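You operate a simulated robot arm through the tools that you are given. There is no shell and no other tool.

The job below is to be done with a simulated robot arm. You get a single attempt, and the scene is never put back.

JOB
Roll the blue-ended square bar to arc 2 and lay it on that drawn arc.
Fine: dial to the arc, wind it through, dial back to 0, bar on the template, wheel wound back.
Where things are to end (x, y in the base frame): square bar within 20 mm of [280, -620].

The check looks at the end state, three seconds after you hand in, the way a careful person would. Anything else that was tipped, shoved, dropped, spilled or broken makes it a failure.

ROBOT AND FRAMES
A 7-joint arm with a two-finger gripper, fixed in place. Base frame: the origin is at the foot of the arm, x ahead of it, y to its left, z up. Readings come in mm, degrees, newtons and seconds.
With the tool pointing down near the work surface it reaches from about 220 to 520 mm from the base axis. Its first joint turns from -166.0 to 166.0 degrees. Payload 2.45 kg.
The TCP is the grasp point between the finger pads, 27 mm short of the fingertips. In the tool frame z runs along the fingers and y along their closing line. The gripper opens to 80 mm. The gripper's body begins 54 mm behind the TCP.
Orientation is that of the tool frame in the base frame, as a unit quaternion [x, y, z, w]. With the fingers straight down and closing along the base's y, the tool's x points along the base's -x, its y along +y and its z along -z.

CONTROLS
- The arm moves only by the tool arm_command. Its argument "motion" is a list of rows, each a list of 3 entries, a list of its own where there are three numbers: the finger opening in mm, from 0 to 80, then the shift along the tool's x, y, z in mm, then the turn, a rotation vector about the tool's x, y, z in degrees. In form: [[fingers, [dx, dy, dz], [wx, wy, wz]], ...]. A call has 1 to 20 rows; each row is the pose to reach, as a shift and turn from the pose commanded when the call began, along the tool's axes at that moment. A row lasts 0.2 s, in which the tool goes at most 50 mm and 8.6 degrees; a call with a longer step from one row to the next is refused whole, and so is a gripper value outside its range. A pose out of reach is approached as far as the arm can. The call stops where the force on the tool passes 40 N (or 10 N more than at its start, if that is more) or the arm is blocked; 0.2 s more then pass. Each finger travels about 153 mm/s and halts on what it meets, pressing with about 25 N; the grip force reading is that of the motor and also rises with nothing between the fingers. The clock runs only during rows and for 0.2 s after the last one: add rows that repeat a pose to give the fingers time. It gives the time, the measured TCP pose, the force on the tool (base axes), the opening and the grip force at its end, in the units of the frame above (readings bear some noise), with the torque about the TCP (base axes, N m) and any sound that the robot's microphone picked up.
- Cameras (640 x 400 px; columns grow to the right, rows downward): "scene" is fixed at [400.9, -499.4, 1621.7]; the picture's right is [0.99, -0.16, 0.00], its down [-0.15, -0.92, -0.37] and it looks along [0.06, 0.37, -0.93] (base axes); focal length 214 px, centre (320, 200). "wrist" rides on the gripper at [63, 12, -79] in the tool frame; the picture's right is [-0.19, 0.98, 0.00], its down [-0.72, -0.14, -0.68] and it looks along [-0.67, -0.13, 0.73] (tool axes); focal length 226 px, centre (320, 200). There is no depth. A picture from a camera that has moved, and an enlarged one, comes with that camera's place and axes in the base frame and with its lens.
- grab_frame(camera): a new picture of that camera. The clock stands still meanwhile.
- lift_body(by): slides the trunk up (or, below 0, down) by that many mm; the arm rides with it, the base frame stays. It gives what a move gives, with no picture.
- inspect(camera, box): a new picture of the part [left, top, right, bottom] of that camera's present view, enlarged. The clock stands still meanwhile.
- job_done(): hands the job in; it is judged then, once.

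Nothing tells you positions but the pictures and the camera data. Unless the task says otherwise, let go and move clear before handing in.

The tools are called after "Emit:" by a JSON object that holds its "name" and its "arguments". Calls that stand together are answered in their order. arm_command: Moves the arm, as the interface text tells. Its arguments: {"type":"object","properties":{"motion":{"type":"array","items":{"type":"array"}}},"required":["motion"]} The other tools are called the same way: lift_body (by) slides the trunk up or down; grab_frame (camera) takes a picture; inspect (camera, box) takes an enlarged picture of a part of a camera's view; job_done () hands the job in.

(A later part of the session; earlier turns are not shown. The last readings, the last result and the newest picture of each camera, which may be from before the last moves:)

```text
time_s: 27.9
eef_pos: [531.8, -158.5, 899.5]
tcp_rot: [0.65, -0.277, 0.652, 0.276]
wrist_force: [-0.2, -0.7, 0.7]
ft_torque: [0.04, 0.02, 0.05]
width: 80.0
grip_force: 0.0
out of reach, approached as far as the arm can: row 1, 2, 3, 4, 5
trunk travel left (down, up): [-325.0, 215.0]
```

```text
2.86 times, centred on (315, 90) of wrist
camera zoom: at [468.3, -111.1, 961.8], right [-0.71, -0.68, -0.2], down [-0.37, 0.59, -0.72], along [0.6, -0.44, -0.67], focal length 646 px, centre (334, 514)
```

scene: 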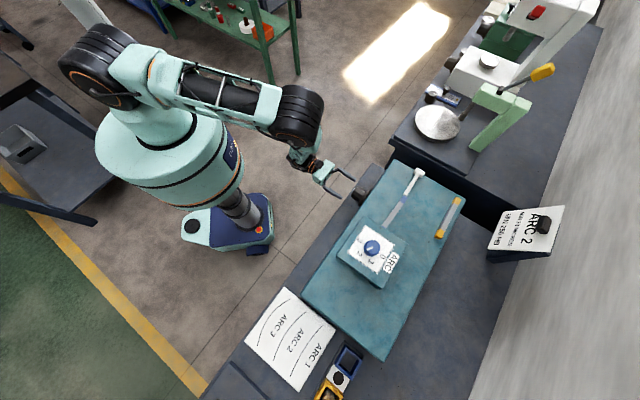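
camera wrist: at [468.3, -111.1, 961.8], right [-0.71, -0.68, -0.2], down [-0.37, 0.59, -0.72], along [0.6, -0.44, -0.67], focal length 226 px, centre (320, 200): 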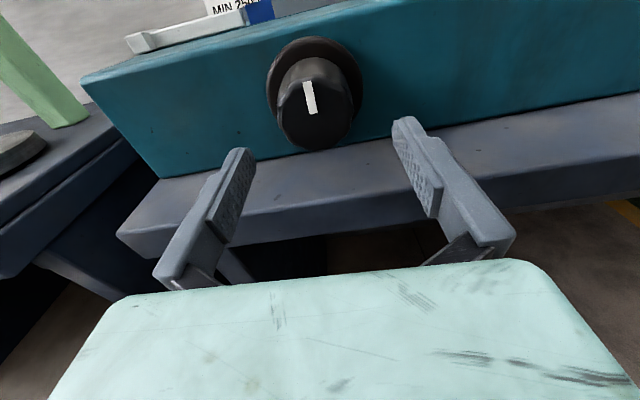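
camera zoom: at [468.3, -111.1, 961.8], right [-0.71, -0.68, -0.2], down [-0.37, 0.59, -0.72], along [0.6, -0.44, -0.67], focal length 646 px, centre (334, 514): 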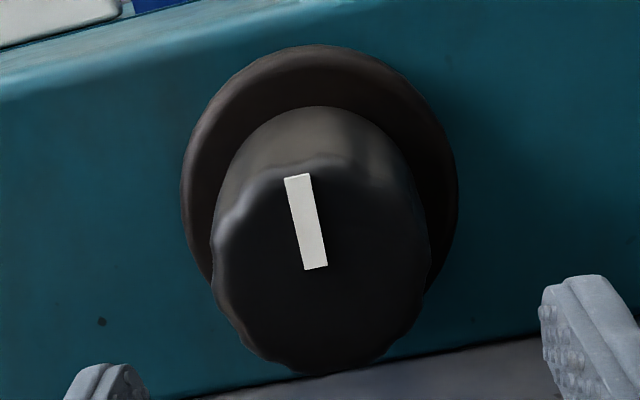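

The close-up puts the wheel axis at u≈384, z≈904.5. The mark points straight up, which is the home reference. I'll advance with the fingers open horizontally around the knob.

Emit:
{"name": "arm_command", "arguments": {"motion": [[80, [4.5, -2, 0], [0, 0, 0]], [80, [4.5, -2, 20], [0, 0, 0]], [80, [4.5, -2, 40], [0, 0, 0]], [80, [4.5, -2, 55], [0, 0, 0]], [80, [4.5, -2, 65], [0, 0, 0]], [80, [4.5, -2, 74], [0, 0, 0]], [80, [4.5, -2, 74], [0, 0, 0]]]}}

Emit:
{"name": "grab_frame", "arguments": {"camera": "wrist"}}

Emit:
{"name": "inspect", "arguments": {"camera": "scene", "box": [320, 150, 440, 240]}}

```text
time_s: 29.5
eef_pos: [586.7, -207.2, 902.7]
tcp_rot: [0.65, -0.277, 0.651, 0.276]
wrist_force: [-4.6, 8.2, 0.8]
ft_torque: [0.02, -0.08, 0.56]
width: 78.7
grip_force: 0.0
trunk travel left (down, up): [-325.0, 215.0]
```

```text
taken
camera wrist: at [522.2, -159.7, 965.4], right [-0.7, -0.68, -0.2], down [-0.37, 0.59, -0.72], along [0.61, -0.43, -0.67], focal length 226 px, centre (320, 200)
```

wrist: 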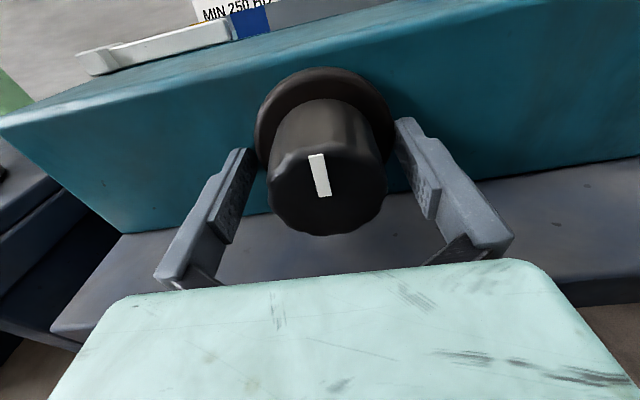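

```text
4.44 times, centred on (380, 195) of scene
camera zoom: at [400.9, -499.4, 1621.7], right [0.99, -0.16, 0.0], down [-0.15, -0.92, -0.37], along [0.06, 0.37, -0.93], focal length 953 px, centre (53, 222)
```

zoom: 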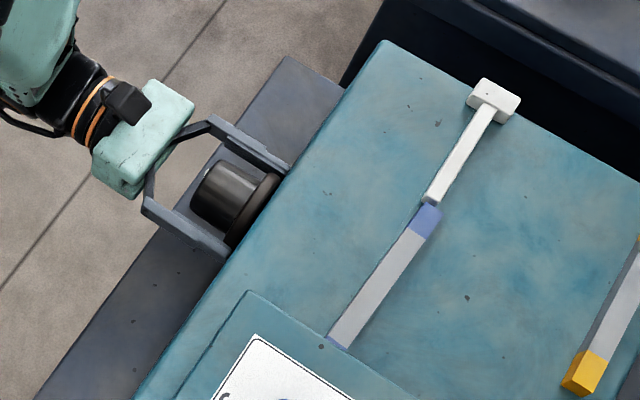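

I felt a light contact of about 9 N against one finger. I'll look closely before closing.

Emit:
{"name": "inspect", "arguments": {"camera": "wrist", "box": [190, 50, 450, 250]}}

Emit:
{"name": "inspect", "arguments": {"camera": "scene", "box": [340, 165, 390, 205]}}

```text
2.00 times, centred on (320, 150) of wrist
camera zoom: at [522.2, -159.7, 965.4], right [-0.7, -0.68, -0.2], down [-0.37, 0.59, -0.72], along [0.61, -0.43, -0.67], focal length 452 px, centre (320, 300)
```

zoom: 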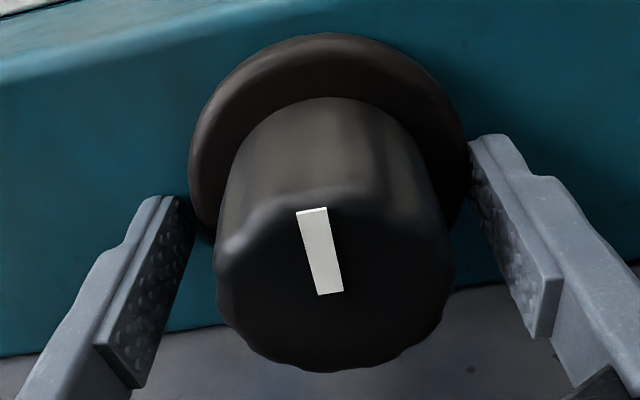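

```text
10.00 times, centred on (365, 185) of scene
camera zoom: at [400.9, -499.4, 1621.7], right [0.99, -0.16, 0.0], down [-0.15, -0.92, -0.37], along [0.06, 0.37, -0.93], focal length 2145 px, centre (-130, 350)
```

zoom: 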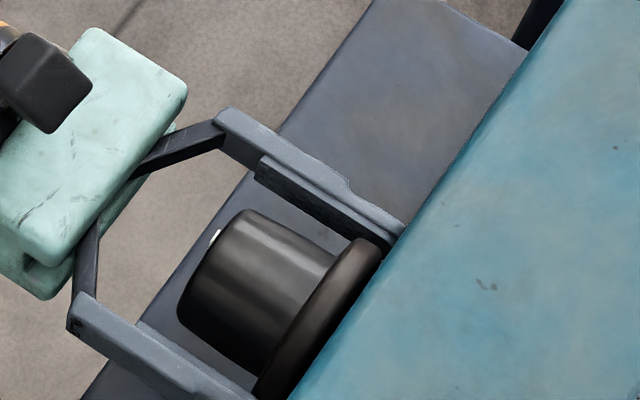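

The fingertips are just reaching the flange. The wheel axis sits about 3 mm higher and 2–3 mm toward the dial side of my tool axis, so I'll back off 5 mm, recentre and close.

Emit:
{"name": "arm_command", "arguments": {"motion": [[80, [0, 0, -5], [0, 0, 0]], [80, [3, 2.5, -5], [0, 0, 0]], [80, [3, 2.5, -5], [0, 0, 0]]]}}

Emit:
{"name": "inspect", "arguments": {"camera": "wrist", "box": [190, 50, 450, 250]}}

```text
time_s: 30.3
eef_pos: [581.2, -207.4, 905.4]
tcp_rot: [0.651, -0.276, 0.651, 0.276]
wrist_force: [0.0, -0.2, 0.4]
ft_torque: [-0.03, -0.02, 0.03]
width: 80.0
grip_force: 0.0
trunk travel left (down, up): [-325.0, 215.0]
```

```text
2.00 times, centred on (320, 150) of wrist
camera zoom: at [517.2, -159.4, 968.7], right [-0.7, -0.68, -0.19], down [-0.37, 0.59, -0.72], along [0.6, -0.43, -0.67], focal length 452 px, centre (320, 300)
```

zoom: 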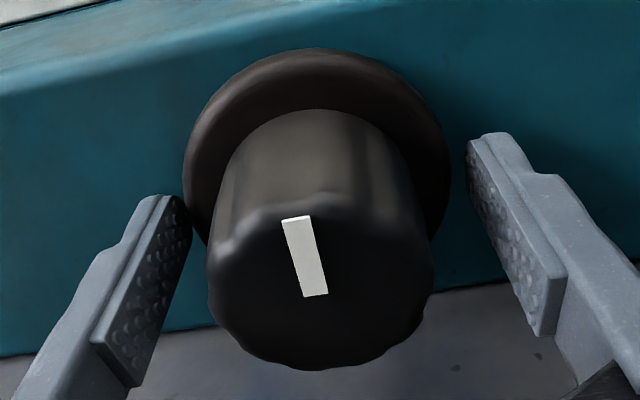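

The wheel is now centred between the fingers and the forces read zero. I'll close on the knob.

Emit:
{"name": "arm_command", "arguments": {"motion": [[70, [0, 0, 0], [0, 0, 0]], [58, [0, 0, 0], [0, 0, 0]], [44, [0, 0, 0], [0, 0, 0]], [38, [0, 0, 0], [0, 0, 0]], [38, [0, 0, 0], [0, 0, 0]]]}}

Emit:
{"name": "inspect", "arguments": {"camera": "wrist", "box": [190, 50, 450, 250]}}

```text
time_s: 31.5
eef_pos: [581.6, -207.1, 904.9]
tcp_rot: [0.65, -0.277, 0.652, 0.276]
wrist_force: [8.2, 1.5, 0.8]
ft_torque: [0.06, -0.02, 0.32]
width: 50.7
grip_force: 45.3
trunk travel left (down, up): [-325.0, 215.0]
```

```text
2.00 times, centred on (320, 150) of wrist
camera zoom: at [518.1, -159.2, 968.6], right [-0.7, -0.68, -0.2], down [-0.37, 0.59, -0.72], along [0.61, -0.43, -0.67], focal length 452 px, centre (320, 300)
```

zoom: 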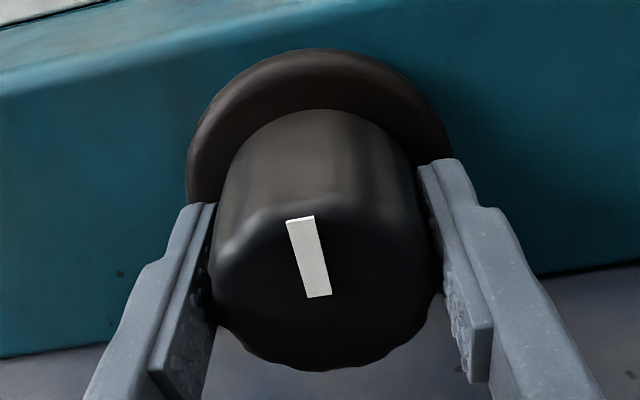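

The wheel is gripped at 50.7 mm. I'll try a small clockwise turn (+16°) and watch the torque and the pusher.

Emit:
{"name": "arm_command", "arguments": {"motion": [[38, [0, 0, 0], [0, 0, 4]], [38, [0, 0, 0], [0, 0, 8]], [38, [0, 0, 0], [0, 0, 12]], [38, [0, 0, 0], [0, 0, 16]], [38, [0, 0, 0], [0, 0, 16]]]}}

Emit:
{"name": "inspect", "arguments": {"camera": "wrist", "box": [190, 50, 450, 250]}}

Emit:
{"name": "inspect", "arguments": {"camera": "scene", "box": [320, 150, 440, 240]}}

```text
time_s: 32.7
eef_pos: [581.3, -206.5, 905.2]
tcp_rot: [0.605, -0.364, 0.684, 0.183]
wrist_force: [17.4, -2.5, 5.3]
ft_torque: [0.06, 0.06, 0.34]
width: 50.7
grip_force: 44.9
trunk travel left (down, up): [-325.0, 215.0]
```

```text
2.00 times, centred on (320, 150) of wrist
camera zoom: at [505.7, -171.1, 962.6], right [-0.64, -0.62, -0.46], down [-0.23, 0.72, -0.65], along [0.73, -0.31, -0.6], focal length 452 px, centre (320, 300)
```

zoom: 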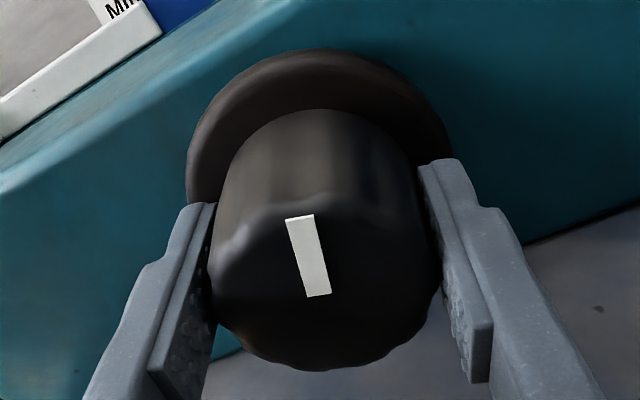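

```text
4.44 times, centred on (380, 195) of scene
camera zoom: at [400.9, -499.4, 1621.7], right [0.99, -0.16, 0.0], down [-0.15, -0.92, -0.37], along [0.06, 0.37, -0.93], focal length 953 px, centre (53, 222)
```

zoom: 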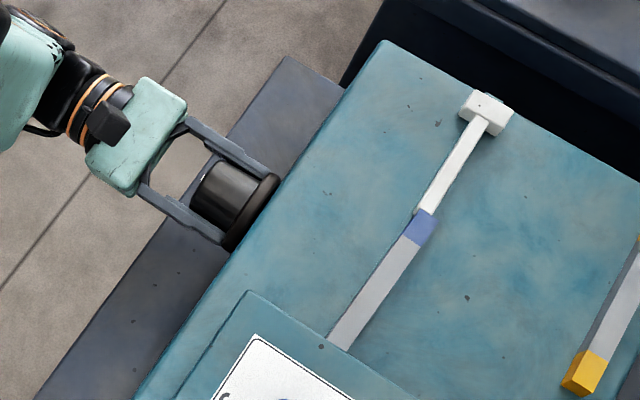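

Clockwise is the feed direction, and the pusher and bar advanced about 11 mm for 16°. I'll keep winding clockwise and watch the forces.

Emit:
{"name": "arm_command", "arguments": {"motion": [[38, [0, 0, 0], [0, 0, 6]], [38, [0, 0, 0], [0, 0, 12]], [38, [0, 0, 0], [0, 0, 18]], [38, [0, 0, 0], [0, 0, 24]], [38, [0, 0, 0], [0, 0, 30]], [38, [0, 0, 0], [0, 0, 36]], [38, [0, 0, 0], [0, 0, 42]], [38, [0, 0, 0], [0, 0, 42]]]}}

Emit:
{"name": "inspect", "arguments": {"camera": "wrist", "box": [190, 50, 450, 250]}}

Emit:
{"name": "inspect", "arguments": {"camera": "scene", "box": [300, 150, 480, 300]}}

```text
time_s: 34.5
eef_pos: [582.5, -207.7, 905.5]
tcp_rot: [0.44, -0.557, 0.701, -0.073]
wrist_force: [13.6, -6.4, -12.2]
ft_torque: [0.19, 0.2, -0.07]
width: 51.0
grip_force: 45.0
out of reach, approached as far as the arm can: row 7, 8
trunk travel left (down, up): [-325.0, 215.0]
```

```text
2.00 times, centred on (320, 150) of wrist
camera zoom: at [483.2, -193.0, 929.4], right [-0.26, -0.25, -0.93], down [0.01, 0.97, -0.26], along [0.96, -0.08, -0.25], focal length 452 px, centre (320, 300)
```

zoom: 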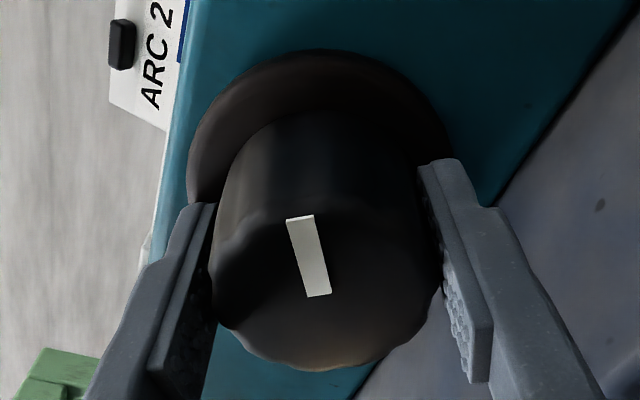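

```text
2.67 times, centred on (390, 225) of scene
camera zoom: at [400.9, -499.4, 1621.7], right [0.99, -0.16, 0.0], down [-0.15, -0.92, -0.37], along [0.06, 0.37, -0.93], focal length 572 px, centre (133, 133)
```

zoom: 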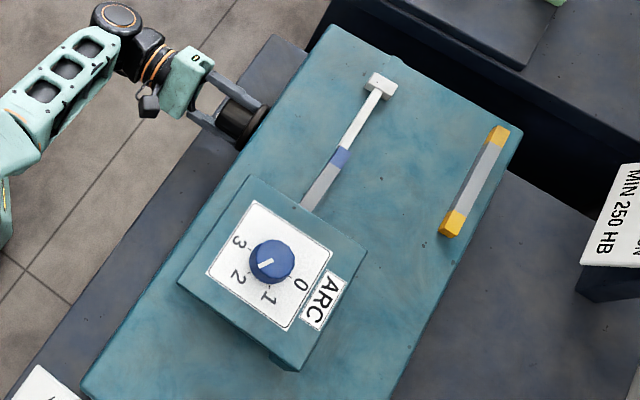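

The hand hit its roll limit at about 58° of wheel turn, with roughly 42 mm of feed, so I'll need to ratchet. I'll open only to 64 mm to keep the lower finger off the bench, back straight out and check whether the wheel holds.

Emit:
{"name": "arm_command", "arguments": {"motion": [[56, [0, 0, 0], [0, 0, 36]], [64, [0, 0, 0], [0, 0, 36]], [64, [0, 0, 0], [0, 0, 36]]]}}

Emit:
{"name": "inspect", "arguments": {"camera": "scene", "box": [300, 150, 480, 300]}}

Emit:
{"name": "inspect", "arguments": {"camera": "wrist", "box": [190, 50, 450, 250]}}

```text
refused: row 1 steps farther than a row can; nothing moved
```

```text
2.67 times, centred on (390, 225) of scene
camera zoom: at [400.9, -499.4, 1621.7], right [0.99, -0.16, 0.0], down [-0.15, -0.92, -0.37], along [0.06, 0.37, -0.93], focal length 572 px, centre (133, 133)
```

zoom: 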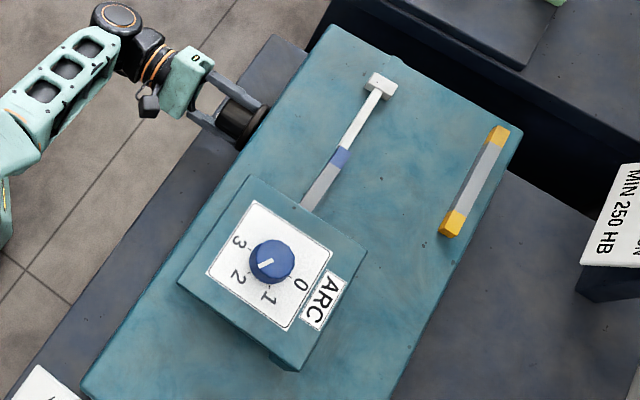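

```text
2.00 times, centred on (320, 150) of wrist
camera zoom: at [483.2, -193.0, 929.4], right [-0.26, -0.25, -0.93], down [0.01, 0.97, -0.26], along [0.96, -0.08, -0.25], focal length 452 px, centre (320, 300)
```

zoom: 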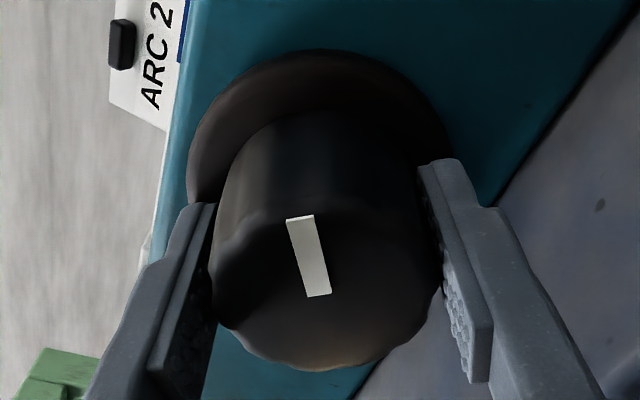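

Emit:
{"name": "arm_command", "arguments": {"motion": [[56, [0, 0, 0], [0, 0, 0]], [64, [0, 0, 0], [0, 0, 0]], [64, [0, 0, 0], [0, 0, 0]]]}}

Emit:
{"name": "inspect", "arguments": {"camera": "scene", "box": [300, 150, 480, 300]}}

Emit:
{"name": "inspect", "arguments": {"camera": "wrist", "box": [190, 50, 450, 250]}}

```text
time_s: 35.3
eef_pos: [581.1, -206.9, 909.4]
tcp_rot: [0.437, -0.556, 0.703, -0.074]
wrist_force: [0.4, -0.1, 0.5]
ft_torque: [0.0, -0.01, 0.01]
width: 64.0
grip_force: 0.0
trunk travel left (down, up): [-325.0, 215.0]
```

```text
2.67 times, centred on (390, 225) of scene
camera zoom: at [400.9, -499.4, 1621.7], right [0.99, -0.16, 0.0], down [-0.15, -0.92, -0.37], along [0.06, 0.37, -0.93], focal length 572 px, centre (133, 133)
```

zoom: 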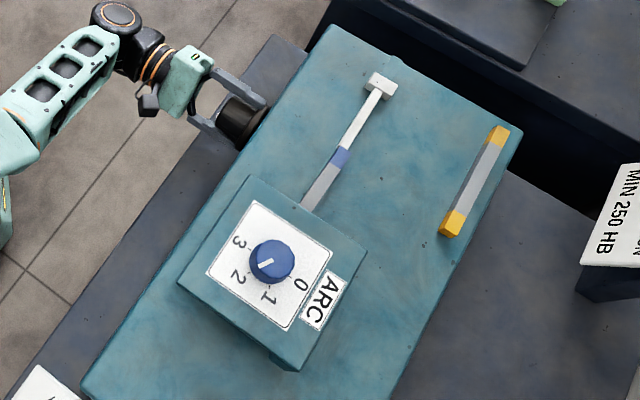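

```text
2.00 times, centred on (320, 150) of wrist
camera zoom: at [482.4, -192.8, 932.2], right [-0.26, -0.25, -0.93], down [0.02, 0.96, -0.26], along [0.97, -0.08, -0.25], focal length 452 px, centre (320, 300)
```

zoom: 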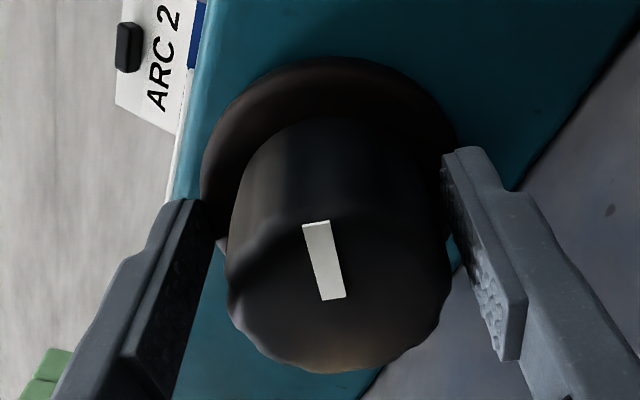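

The wheel holds its position when released. I'll back straight out and roll the open hand back counter-clockwise for a long second stroke.

Emit:
{"name": "arm_command", "arguments": {"motion": [[64, [0, 0, -20], [0, 0, 0]], [64, [0, 0, -45], [0, 0, 0]], [70, [0, 0, -65], [0, 0, 0]], [80, [0, 0, -65], [0, 0, -8.5]], [80, [0, 0, -65], [0, 0, -17]], [80, [0, 0, -65], [0, 0, -25.5]], [80, [0, 0, -65], [0, 0, -34]], [80, [0, 0, -65], [0, 0, -42.5]], [80, [0, 0, -65], [0, 0, -51]], [80, [0, 0, -65], [0, 0, -59.5]], [80, [0, 0, -65], [0, 0, -68]], [80, [0, 0, -65], [0, 0, -76.5]], [80, [0, 0, -65], [0, 0, -85]], [80, [0, 0, -65], [0, 0, -93.5]], [80, [0, 0, -65], [0, 0, -102]], [80, [0, 0, -65], [0, 0, -110.5]], [80, [0, 0, -65], [0, 0, -119]]]}}

Emit:
{"name": "grab_frame", "arguments": {"camera": "wrist"}}

Emit:
{"name": "grab_frame", "arguments": {"camera": "scene"}}

```text
time_s: 38.9
eef_pos: [535.4, -159.5, 908.7]
tcp_rot: [0.7, 0.093, 0.421, 0.57]
wrist_force: [1.0, -0.6, -0.5]
ft_torque: [0.02, -0.01, 0.0]
width: 80.2
grip_force: 0.0
trunk travel left (down, up): [-325.0, 215.0]
```

```text
taken
camera wrist: at [516.1, -69.3, 950.4], right [-0.46, -0.45, 0.76], down [-0.88, 0.1, -0.47], along [0.13, -0.89, -0.44], focal length 226 px, centre (320, 200)
```

wrist: 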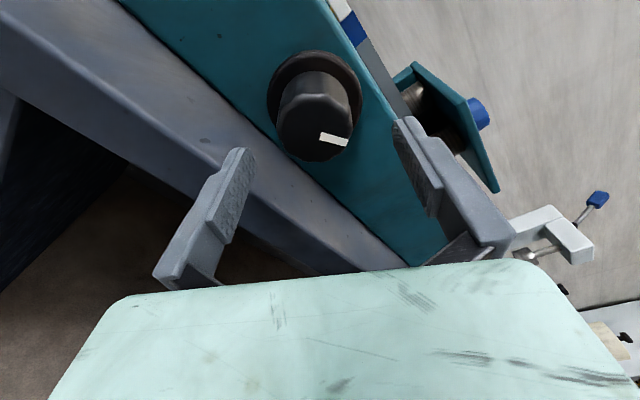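

```text
taken
```

scene: 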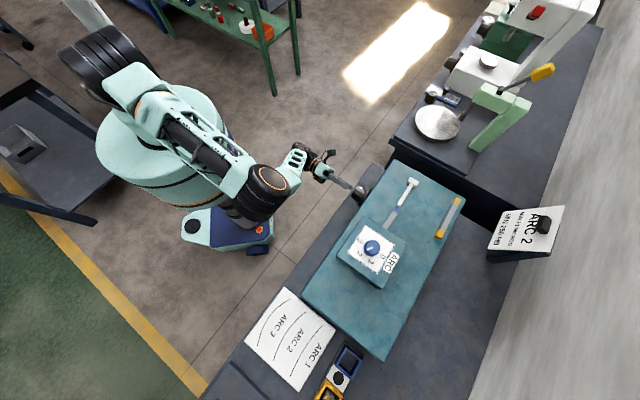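

The roll back works, now at φ≈119°. I'll continue toward φ≈0 and below.

Emit:
{"name": "arm_command", "arguments": {"motion": [[80, [0, 0, 0], [0, 0, -8.5]], [80, [0, 0, 0], [0, 0, -17]], [80, [0, 0, 0], [0, 0, -25.5]], [80, [0, 0, 0], [0, 0, -34]], [80, [0, 0, 0], [0, 0, -42.5]], [80, [0, 0, 0], [0, 0, -51]], [80, [0, 0, 0], [0, 0, -59.5]], [80, [0, 0, 0], [0, 0, -68]], [80, [0, 0, 0], [0, 0, -76.5]], [80, [0, 0, 0], [0, 0, -85]], [80, [0, 0, 0], [0, 0, -93.5]], [80, [0, 0, 0], [0, 0, -102]], [80, [0, 0, 0], [0, 0, -110.5]], [80, [0, 0, 0], [0, 0, -119]], [80, [0, 0, 0], [0, 0, -119]]]}}

Emit:
{"name": "grab_frame", "arguments": {"camera": "wrist"}}

Emit:
{"name": "grab_frame", "arguments": {"camera": "scene"}}

```text
time_s: 42.1
eef_pos: [535.4, -160.1, 908.6]
tcp_rot: [0.276, 0.65, -0.277, 0.652]
wrist_force: [0.2, 0.0, 0.0]
ft_torque: [0.04, 0.03, 0.0]
width: 80.3
grip_force: 0.0
trunk travel left (down, up): [-325.0, 215.0]
```

```text
taken
camera wrist: at [489.7, -95.0, 845.5], right [0.71, 0.68, 0.19], down [-0.58, 0.39, 0.72], along [0.41, -0.62, 0.67], focal length 226 px, centre (320, 200)
```

wrist: 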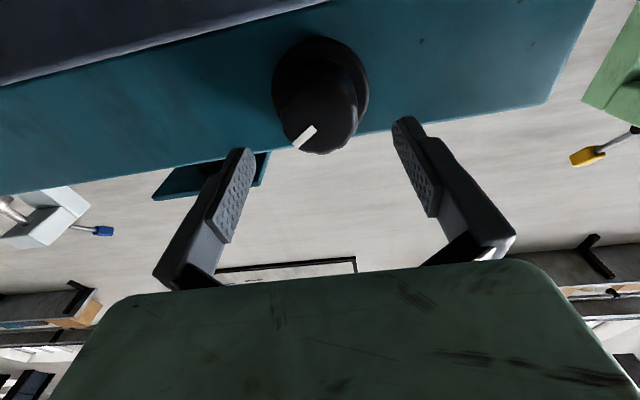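

```text
taken
```

scene: 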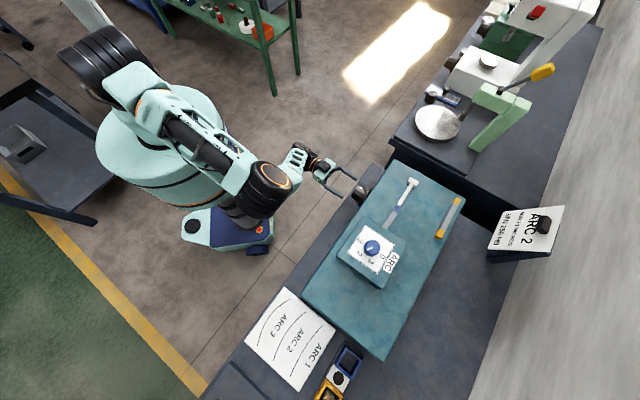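

The hand is at φ=0 (camera below, fingers horizontal). From this pose I can get a stroke of about 200°, so I'll align to the wheel axis (u 384.3, z 905.3), advance and grip.

Emit:
{"name": "arm_command", "arguments": {"motion": [[80, [3.3, 0.6, 0], [0, 0, 0]], [80, [3.3, 0.6, 20], [0, 0, 0]], [80, [3.3, 0.6, 40], [0, 0, 0]], [80, [3.3, 0.6, 55], [0, 0, 0]], [80, [3.3, 0.6, 64.5], [0, 0, 0]], [80, [3.3, 0.6, 64.5], [0, 0, 0]]]}}

Emit:
{"name": "grab_frame", "arguments": {"camera": "wrist"}}

Emit:
{"name": "inspect", "arguments": {"camera": "scene", "box": [320, 150, 440, 240]}}

```text
time_s: 43.5
eef_pos: [581.1, -205.8, 907.7]
tcp_rot: [0.277, 0.65, -0.276, 0.652]
wrist_force: [-0.1, -0.4, 0.5]
ft_torque: [0.01, 0.05, 0.04]
width: 79.9
grip_force: 0.1
trunk travel left (down, up): [-325.0, 215.0]
```

```text
taken
camera wrist: at [535.7, -141.1, 842.6], right [0.71, 0.68, 0.19], down [-0.58, 0.39, 0.72], along [0.41, -0.62, 0.67], focal length 226 px, centre (320, 200)
```

wrist: 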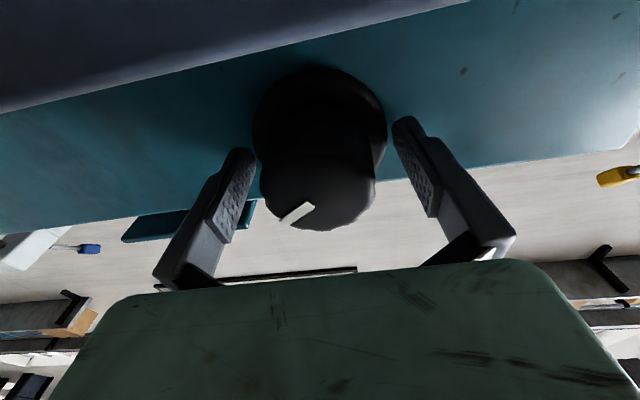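

```text
4.44 times, centred on (380, 195) of scene
camera zoom: at [400.9, -499.4, 1621.7], right [0.99, -0.16, 0.0], down [-0.15, -0.92, -0.37], along [0.06, 0.37, -0.93], focal length 953 px, centre (53, 222)
```

zoom: 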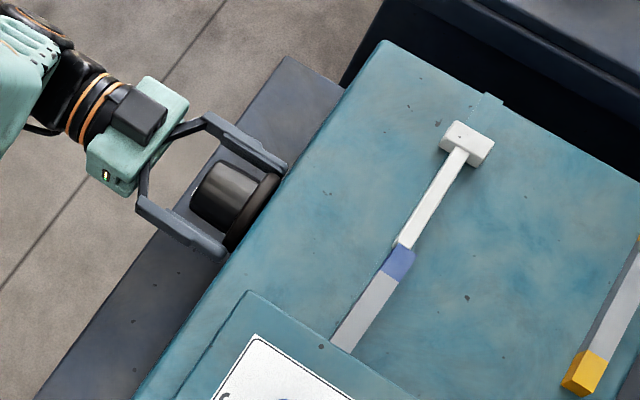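

No contact and well aligned. I'll nudge down 2 mm and close on the wheel.

Emit:
{"name": "arm_command", "arguments": {"motion": [[80, [2, 0, 0], [0, 0, 0]], [64, [2, 0, 0], [0, 0, 0]], [48, [2, 0, 0], [0, 0, 0]], [38, [2, 0, 0], [0, 0, 0]], [38, [2, 0, 0], [0, 0, 0]]]}}

Emit:
{"name": "inspect", "arguments": {"camera": "wrist", "box": [190, 50, 450, 250]}}

```text
time_s: 44.7
eef_pos: [580.9, -205.8, 904.8]
tcp_rot: [0.277, 0.65, -0.276, 0.652]
wrist_force: [6.1, 0.7, 1.2]
ft_torque: [0.04, 0.08, 0.21]
width: 50.5
grip_force: 44.9
trunk travel left (down, up): [-325.0, 215.0]
```

```text
2.00 times, centred on (320, 150) of wrist
camera zoom: at [536.1, -141.5, 840.1], right [0.7, 0.68, 0.2], down [-0.58, 0.39, 0.72], along [0.41, -0.62, 0.67], focal length 452 px, centre (320, 300)
```

zoom: 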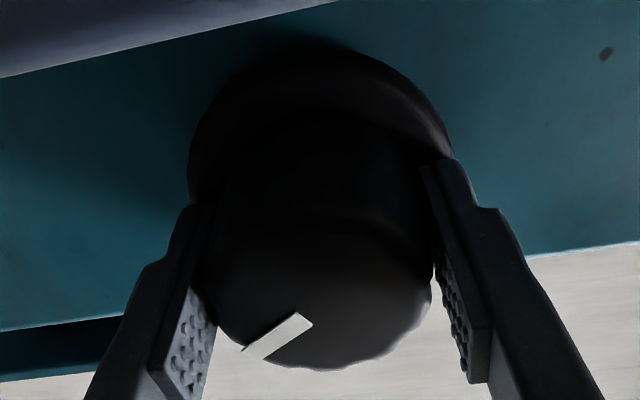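

Gripped. I'll wind clockwise 98° and then check the feed.

Emit:
{"name": "arm_command", "arguments": {"motion": [[38, [2, 0, 0], [0, 0, 7]], [38, [2, 0, 0], [0, 0, 14]], [38, [2, 0, 0], [0, 0, 21]], [38, [2, 0, 0], [0, 0, 28]], [38, [2, 0, 0], [0, 0, 35]], [38, [2, 0, 0], [0, 0, 42]], [38, [2, 0, 0], [0, 0, 49]], [38, [2, 0, 0], [0, 0, 56]], [38, [2, 0, 0], [0, 0, 63]], [38, [2, 0, 0], [0, 0, 70]], [38, [2, 0, 0], [0, 0, 77]], [38, [2, 0, 0], [0, 0, 84]], [38, [2, 0, 0], [0, 0, 91]], [38, [2, 0, 0], [0, 0, 98]], [38, [2, 0, 0], [0, 0, 98]]]}}

Emit:
{"name": "grab_frame", "arguments": {"camera": "wrist"}}

Emit:
{"name": "inspect", "arguments": {"camera": "scene", "box": [300, 150, 480, 300]}}

```text
time_s: 46.2
eef_pos: [582.7, -205.0, 903.1]
tcp_rot: [0.504, 0.492, -0.002, 0.71]
wrist_force: [5.8, 2.1, 3.0]
ft_torque: [0.41, 0.42, -0.18]
width: 50.3
grip_force: 45.1
trunk travel left (down, up): [-325.0, 215.0]
stopped in row 7: the force on the tool passed its limit at 40 N (the readings are from after the stop); the commanded pose is now the measured one
```

```text
taken
camera wrist: at [566.2, -112.2, 867.5], right [0.39, 0.39, 0.84], down [-0.92, 0.07, 0.4], along [0.1, -0.92, 0.38], focal length 226 px, centre (320, 200)
```

wrist: 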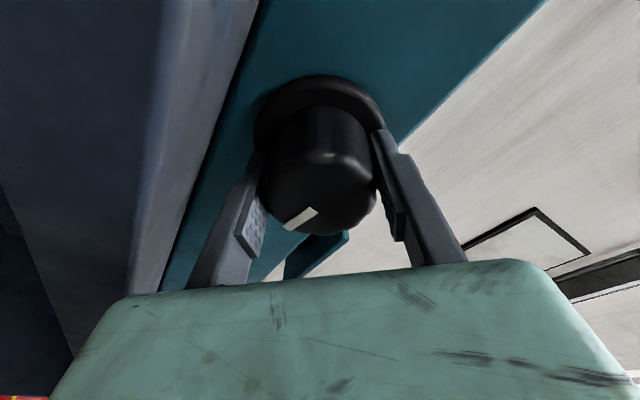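

```text
2.67 times, centred on (390, 225) of scene
camera zoom: at [400.9, -499.4, 1621.7], right [0.99, -0.16, 0.0], down [-0.15, -0.92, -0.37], along [0.06, 0.37, -0.93], focal length 572 px, centre (133, 133)
```

zoom: 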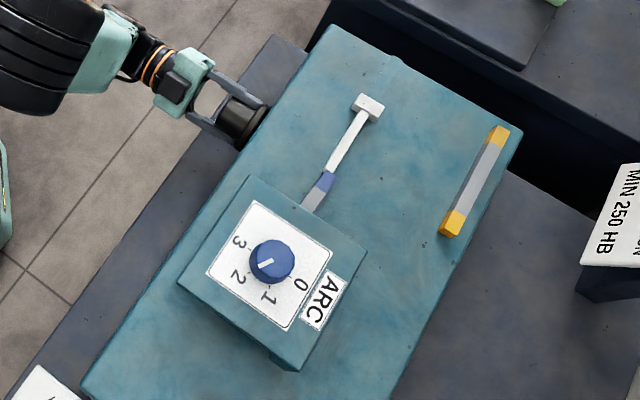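

I mistakenly repeated the 2 mm shift, which loaded the grip sideways and stopped the stroke at φ≈45°. The forces have relaxed and the wheel turned cleanly, so I'll recentre by -2.5 mm and carry on winding.

Emit:
{"name": "arm_command", "arguments": {"motion": [[38, [-2.5, 0, 0], [0, 0, 0]], [38, [-2.5, 0, 0], [0, 0, 5]], [38, [-2.5, 0, 0], [0, 0, 11]], [38, [-2.5, 0, 0], [0, 0, 17]], [38, [-2.5, 0, 0], [0, 0, 23]], [38, [-2.5, 0, 0], [0, 0, 29]], [38, [-2.5, 0, 0], [0, 0, 35]], [38, [-2.5, 0, 0], [0, 0, 41]], [38, [-2.5, 0, 0], [0, 0, 47]], [38, [-2.5, 0, 0], [0, 0, 53]], [38, [-2.5, 0, 0], [0, 0, 59]], [38, [-2.5, 0, 0], [0, 0, 59]]]}}

Emit:
{"name": "inspect", "arguments": {"camera": "scene", "box": [300, 150, 480, 300]}}

```text
time_s: 48.8
eef_pos: [581.7, -206.1, 904.4]
tcp_rot: [0.681, 0.181, 0.346, 0.619]
wrist_force: [23.5, 16.9, 0.3]
ft_torque: [0.24, 0.2, 1.14]
width: 50.4
grip_force: 45.3
trunk travel left (down, up): [-325.0, 215.0]
```

```text
2.67 times, centred on (390, 225) of scene
camera zoom: at [400.9, -499.4, 1621.7], right [0.99, -0.16, 0.0], down [-0.15, -0.92, -0.37], along [0.06, 0.37, -0.93], focal length 572 px, centre (133, 133)
```

zoom: 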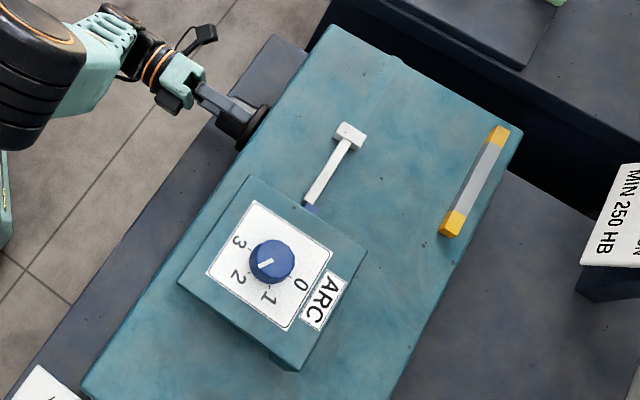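

The feed is going well, with the bar nearly all under the roll head. There's about 29 N of sideways load toward +u, so I'll undo that 2.5 mm offset and continue winding.

Emit:
{"name": "arm_command", "arguments": {"motion": [[38, [2.5, 0, 0], [0, 0, 0]], [38, [2.5, 0, 0], [0, 0, 5]], [38, [2.5, 0, 0], [0, 0, 11]], [38, [2.5, 0, 0], [0, 0, 17]], [38, [2.5, 0, 0], [0, 0, 23]], [38, [2.5, 0, 0], [0, 0, 29]], [38, [2.5, 0, 0], [0, 0, 35]], [38, [2.5, 0, 0], [0, 0, 35]]]}}

Emit:
{"name": "inspect", "arguments": {"camera": "scene", "box": [300, 150, 480, 300]}}

Emit:
{"name": "grab_frame", "arguments": {"camera": "wrist"}}

```text
time_s: 50.6
eef_pos: [581.7, -205.5, 905.0]
tcp_rot: [0.705, -0.033, 0.517, 0.485]
wrist_force: [-2.0, 5.8, -8.7]
ft_torque: [0.28, 0.32, 0.16]
width: 50.5
grip_force: 45.0
trunk travel left (down, up): [-325.0, 215.0]
```

```text
2.67 times, centred on (390, 225) of scene
camera zoom: at [400.9, -499.4, 1621.7], right [0.99, -0.16, 0.0], down [-0.15, -0.92, -0.37], along [0.06, 0.37, -0.93], focal length 572 px, centre (133, 133)
```

zoom: 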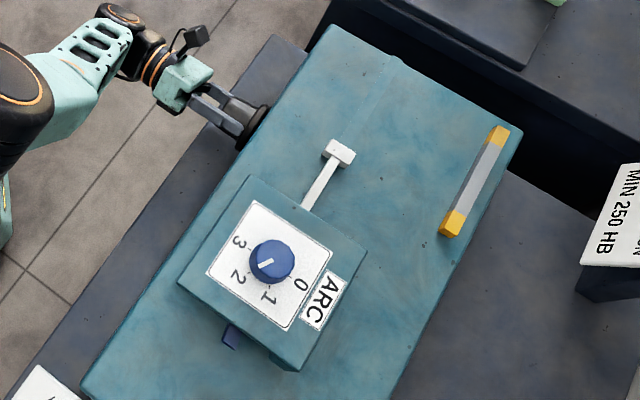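

```text
taken
camera wrist: at [549.6, -127.4, 960.9], right [-0.63, -0.6, 0.49], down [-0.73, 0.24, -0.64], along [0.27, -0.76, -0.59], focal length 226 px, centre (320, 200)
```

wrist: 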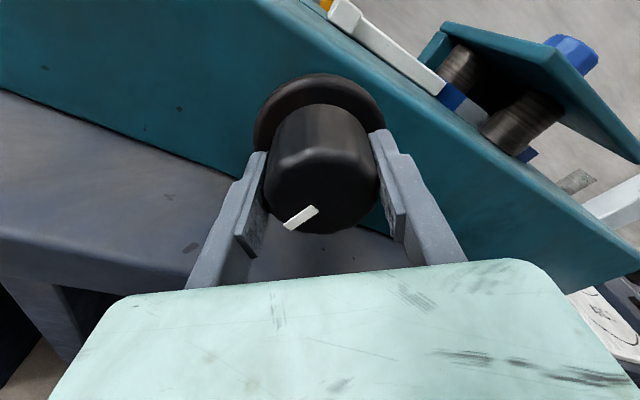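

The bent bar's blue end is emerging on the template side. I'll keep winding.

Emit:
{"name": "arm_command", "arguments": {"motion": [[38, [0, 0, 0], [0, 0, 6]], [38, [0, 0, 0], [0, 0, 12]], [38, [0, 0, 0], [0, 0, 18]], [38, [0, 0, 0], [0, 0, 24]], [38, [0, 0, 0], [0, 0, 30]], [38, [0, 0, 0], [0, 0, 36]], [38, [0, 0, 0], [0, 0, 42]], [38, [0, 0, 0], [0, 0, 42]]]}}

Emit:
{"name": "inspect", "arguments": {"camera": "scene", "box": [300, 150, 480, 300]}}

Emit:
{"name": "grab_frame", "arguments": {"camera": "wrist"}}

```text
time_s: 52.4
eef_pos: [580.8, -206.7, 906.2]
tcp_rot: [0.646, -0.283, 0.656, 0.268]
wrist_force: [-6.5, -1.8, -15.3]
ft_torque: [0.29, 0.28, -0.39]
width: 50.6
grip_force: 44.6
trunk travel left (down, up): [-325.0, 215.0]
```

```text
2.67 times, centred on (390, 225) of scene
camera zoom: at [400.9, -499.4, 1621.7], right [0.99, -0.16, 0.0], down [-0.15, -0.92, -0.37], along [0.06, 0.37, -0.93], focal length 572 px, centre (133, 133)
```

zoom: 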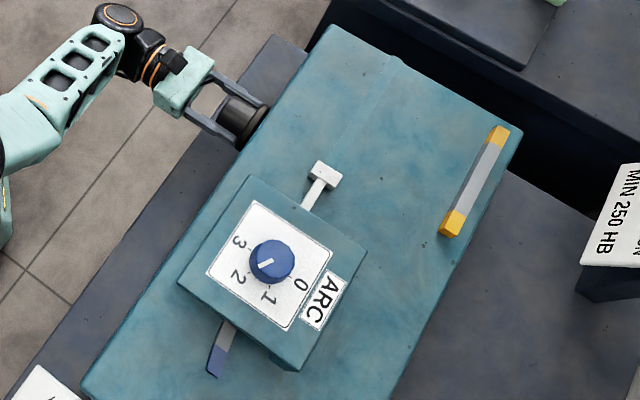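

```text
taken
camera wrist: at [516.4, -159.5, 967.9], right [-0.7, -0.68, -0.22], down [-0.36, 0.6, -0.72], along [0.62, -0.43, -0.66], focal length 226 px, centre (320, 200)
```

wrist: 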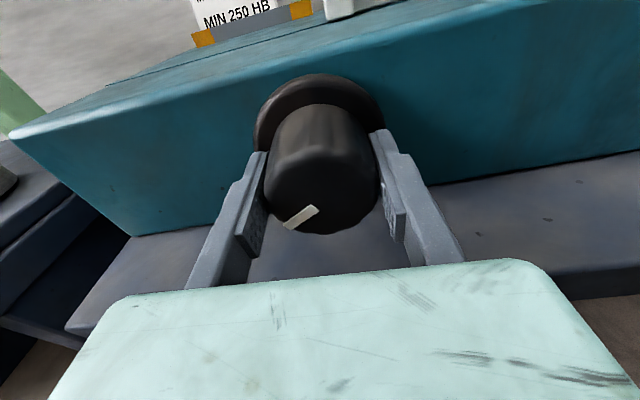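

The bar is coming out curved. φ is at about 181° and there's roll range left, so I'll continue another 48°.

Emit:
{"name": "arm_command", "arguments": {"motion": [[38, [0, 0, 0], [0, 0, 6]], [38, [0, 0, 0], [0, 0, 12]], [38, [0, 0, 0], [0, 0, 18]], [38, [0, 0, 0], [0, 0, 24]], [38, [0, 0, 0], [0, 0, 30]], [38, [0, 0, 0], [0, 0, 36]], [38, [0, 0, 0], [0, 0, 42]], [38, [0, 0, 0], [0, 0, 48]], [38, [0, 0, 0], [0, 0, 48]]]}}

Emit:
{"name": "inspect", "arguments": {"camera": "scene", "box": [300, 150, 480, 300]}}

Emit:
{"name": "grab_frame", "arguments": {"camera": "wrist"}}

```text
time_s: 54.4
eef_pos: [580.9, -206.9, 905.1]
tcp_rot: [0.474, -0.523, 0.708, -0.021]
wrist_force: [-23.0, -4.8, -19.6]
ft_torque: [0.36, 0.4, -0.92]
width: 50.5
grip_force: 45.0
trunk travel left (down, up): [-325.0, 215.0]
```

```text
2.67 times, centred on (390, 225) of scene
camera zoom: at [400.9, -499.4, 1621.7], right [0.99, -0.16, 0.0], down [-0.15, -0.92, -0.37], along [0.06, 0.37, -0.93], focal length 572 px, centre (133, 133)
```

zoom: 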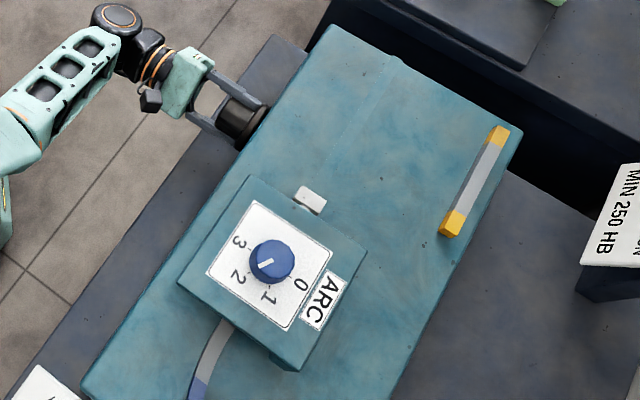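

```text
taken
camera wrist: at [485.8, -189.4, 936.6], right [-0.35, -0.34, -0.87], down [-0.01, 0.93, -0.36], along [0.94, -0.11, -0.33], focal length 226 px, centre (320, 200)
```

wrist: 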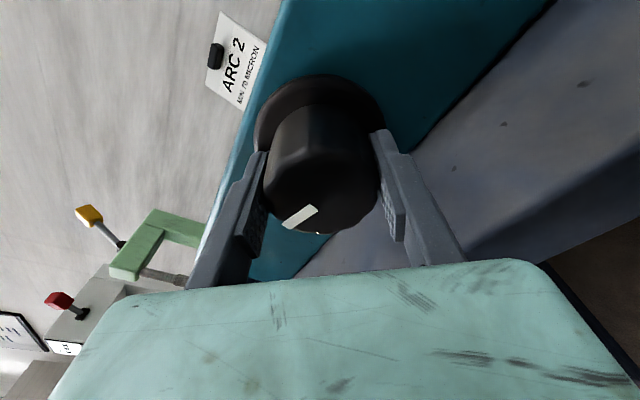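

Emit:
{"name": "inspect", "arguments": {"camera": "scene", "box": [300, 200, 440, 320]}}

Emit:
{"name": "inspect", "arguments": {"camera": "scene", "box": [350, 180, 420, 240]}}

```text
3.33 times, centred on (370, 260) of scene
camera zoom: at [400.9, -499.4, 1621.7], right [0.99, -0.16, 0.0], down [-0.15, -0.92, -0.37], along [0.06, 0.37, -0.93], focal length 715 px, centre (153, 0)
```

zoom: 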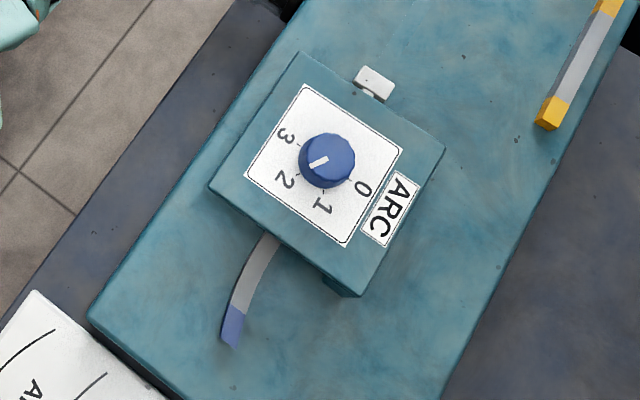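

```text
6.67 times, centred on (385, 210) of scene
camera zoom: at [400.9, -499.4, 1621.7], right [0.99, -0.16, 0.0], down [-0.15, -0.92, -0.37], along [0.06, 0.37, -0.93], focal length 1430 px, centre (-113, 133)
```

zoom: 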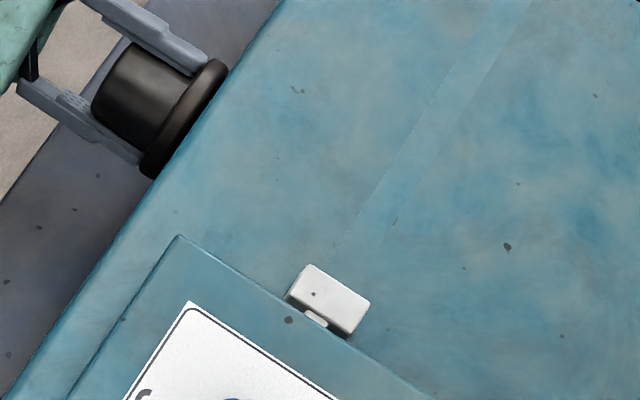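

The pusher head is within about 8 mm of the roll head. I'll relieve the sideways load and use the last few degrees of this stroke.

Emit:
{"name": "arm_command", "arguments": {"motion": [[38, [0, 2.5, -1], [0, 0, 0]], [38, [0, 2.5, -1], [0, 0, 3]], [38, [0, 2.5, -1], [0, 0, 6]], [38, [0, 2.5, -1], [0, 0, 6]]]}}

Emit:
{"name": "inspect", "arguments": {"camera": "scene", "box": [350, 180, 420, 240]}}

```text
time_s: 55.4
eef_pos: [580.7, -206.5, 904.6]
tcp_rot: [0.446, -0.545, 0.707, -0.06]
wrist_force: [0.0, -3.5, -0.2]
ft_torque: [0.24, 0.26, 0.34]
width: 50.5
grip_force: 44.7
trunk travel left (down, up): [-325.0, 215.0]
```

```text
6.67 times, centred on (385, 210) of scene
camera zoom: at [400.9, -499.4, 1621.7], right [0.99, -0.16, 0.0], down [-0.15, -0.92, -0.37], along [0.06, 0.37, -0.93], focal length 1430 px, centre (-113, 133)
```

zoom: 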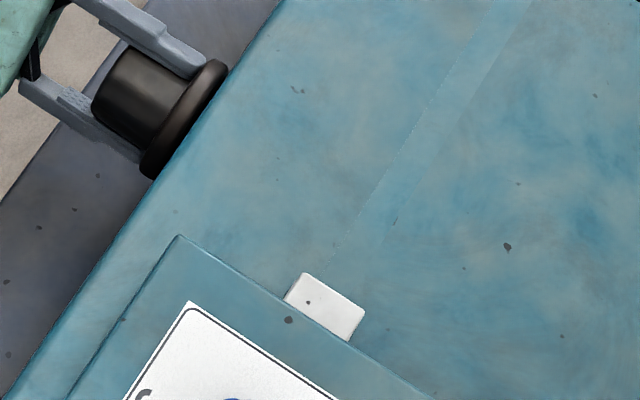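

The side load is gone and the pusher head is at the plate edge. I'll release, take a short ratchet back to φ=180°, and check whether there's more feed left.

Emit:
{"name": "arm_command", "arguments": {"motion": [[56, [0, 0, 0], [0, 0, 0]], [64, [0, 0, 0], [0, 0, 0]], [64, [0, 0, 0], [0, 0, 0]], [64, [0, 0, -25], [0, 0, 0]], [64, [0, 0, -60], [0, 0, 0]], [80, [0, 0, -60], [0, 0, -8]], [80, [0, 0, -60], [0, 0, -16]], [80, [0, 0, -60], [0, 0, -24]], [80, [0, 0, -60], [0, 0, -32]], [80, [0, 0, -60], [0, 0, -40]], [80, [0, 0, -60], [0, 0, -48]], [80, [0, 0, -60], [0, 0, -55]], [80, [0, 0, -60], [0, 0, -55]]]}}

Emit:
{"name": "grab_frame", "arguments": {"camera": "wrist"}}

Emit:
{"name": "inspect", "arguments": {"camera": "scene", "box": [300, 180, 440, 300]}}

```text
time_s: 58.2
eef_pos: [538.4, -162.9, 903.4]
tcp_rot: [0.648, -0.277, 0.654, 0.275]
wrist_force: [0.6, 0.5, -1.2]
ft_torque: [0.0, 0.04, 0.04]
width: 79.9
grip_force: 0.1
trunk travel left (down, up): [-325.0, 215.0]
```

```text
taken
camera wrist: at [473.5, -115.5, 966.2], right [-0.7, -0.68, -0.2], down [-0.37, 0.59, -0.72], along [0.61, -0.43, -0.66], focal length 226 px, centre (320, 200)
```

wrist: 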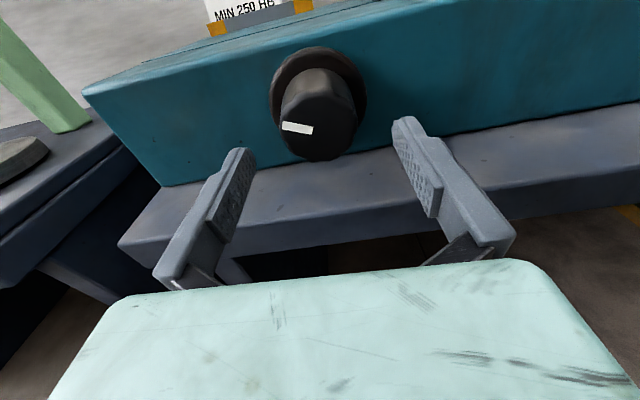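

```text
3.33 times, centred on (370, 240) of scene
camera zoom: at [400.9, -499.4, 1621.7], right [0.99, -0.16, 0.0], down [-0.15, -0.92, -0.37], along [0.06, 0.37, -0.93], focal length 715 px, centre (153, 67)
```

zoom: 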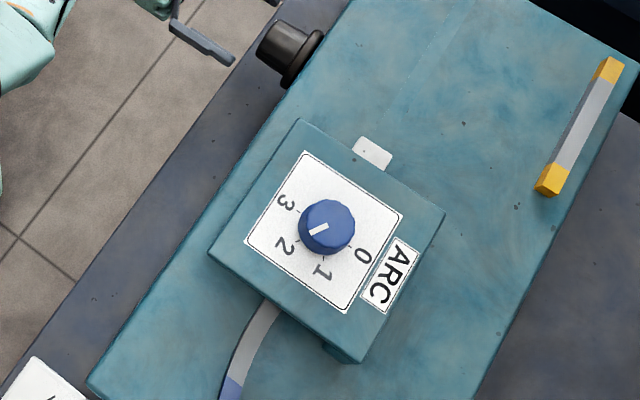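

The wheel mark is now at about 290° clockwise, near 10 o'clock. I'll regrip at φ=180° and keep winding to find the end of travel.

Emit:
{"name": "arm_command", "arguments": {"motion": [[80, [1.5, -1, 0], [0, 0, 0]], [80, [1.5, -1, 25], [0, 0, 0]], [80, [1.5, -1, 45], [0, 0, 0]], [80, [1.5, -1, 59], [0, 0, 0]], [80, [1.5, -1, 59], [0, 0, 0]], [64, [1.5, -1, 59], [0, 0, 0]], [48, [1.5, -1, 59], [0, 0, 0]], [38, [1.5, -1, 59], [0, 0, 0]], [38, [1.5, -1, 59], [0, 0, 0]]]}}

Emit:
{"name": "inspect", "arguments": {"camera": "wrist", "box": [190, 50, 450, 250]}}

```text
time_s: 60.2
eef_pos: [580.5, -205.3, 905.6]
tcp_rot: [0.648, -0.277, 0.654, 0.274]
wrist_force: [8.7, -0.8, 2.8]
ft_torque: [0.0, 0.04, 0.3]
width: 49.7
grip_force: 45.4
trunk travel left (down, up): [-325.0, 215.0]
```

```text
2.00 times, centred on (320, 150) of wrist
camera zoom: at [516.4, -158.2, 968.8], right [-0.7, -0.68, -0.2], down [-0.37, 0.59, -0.72], along [0.61, -0.43, -0.66], focal length 452 px, centre (320, 300)
```

zoom: 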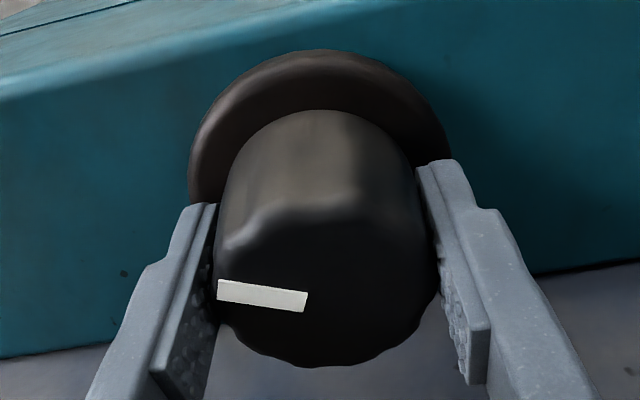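

Gripped well. I'll wind on in small steps, with the force stop ready to catch the end stop.

Emit:
{"name": "arm_command", "arguments": {"motion": [[38, [0, 0, 0], [0, 0, 4]], [38, [0, 0, 0], [0, 0, 8]], [38, [0, 0, 0], [0, 0, 12]], [38, [0, 0, 0], [0, 0, 16]], [38, [0, 0, 0], [0, 0, 20]], [38, [0, 0, 0], [0, 0, 24]], [38, [0, 0, 0], [0, 0, 24]]]}}

Emit:
{"name": "inspect", "arguments": {"camera": "scene", "box": [300, 180, 440, 320]}}

Emit:
{"name": "inspect", "arguments": {"camera": "wrist", "box": [190, 50, 450, 250]}}

```text
time_s: 61.8
eef_pos: [579.5, -205.6, 905.5]
tcp_rot: [0.575, -0.407, 0.697, 0.133]
wrist_force: [12.1, -9.4, 8.5]
ft_torque: [-0.11, -0.09, -0.16]
width: 49.9
grip_force: 44.5
trunk travel left (down, up): [-325.0, 215.0]
```

```text
2.86 times, centred on (370, 250) of scene
camera zoom: at [400.9, -499.4, 1621.7], right [0.99, -0.16, 0.0], down [-0.15, -0.92, -0.37], along [0.06, 0.37, -0.93], focal length 613 px, centre (177, 57)
```

zoom: 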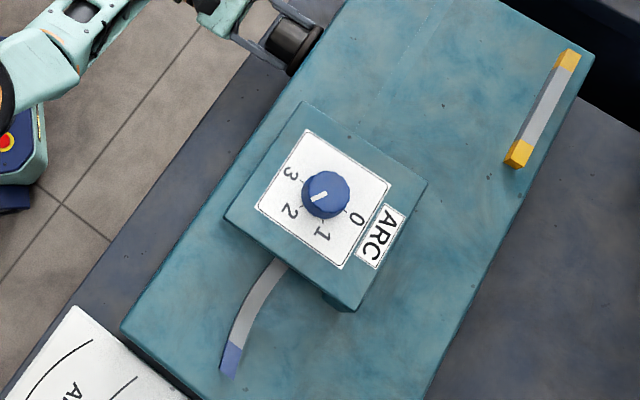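

```text
2.00 times, centred on (320, 150) of wrist
camera zoom: at [498.3, -175.5, 957.7], right [-0.58, -0.57, -0.58], down [-0.16, 0.78, -0.6], along [0.8, -0.25, -0.55], focal length 452 px, centre (320, 300)
```

zoom: 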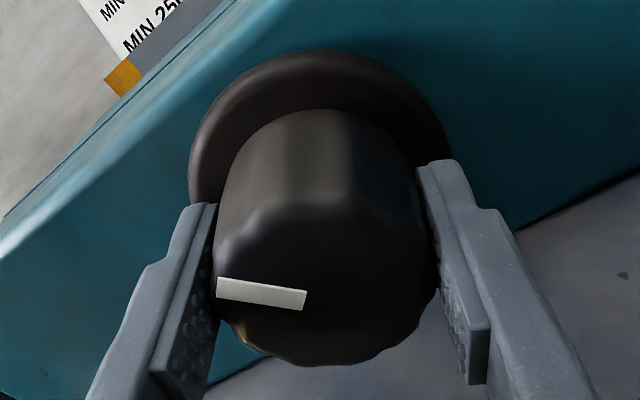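

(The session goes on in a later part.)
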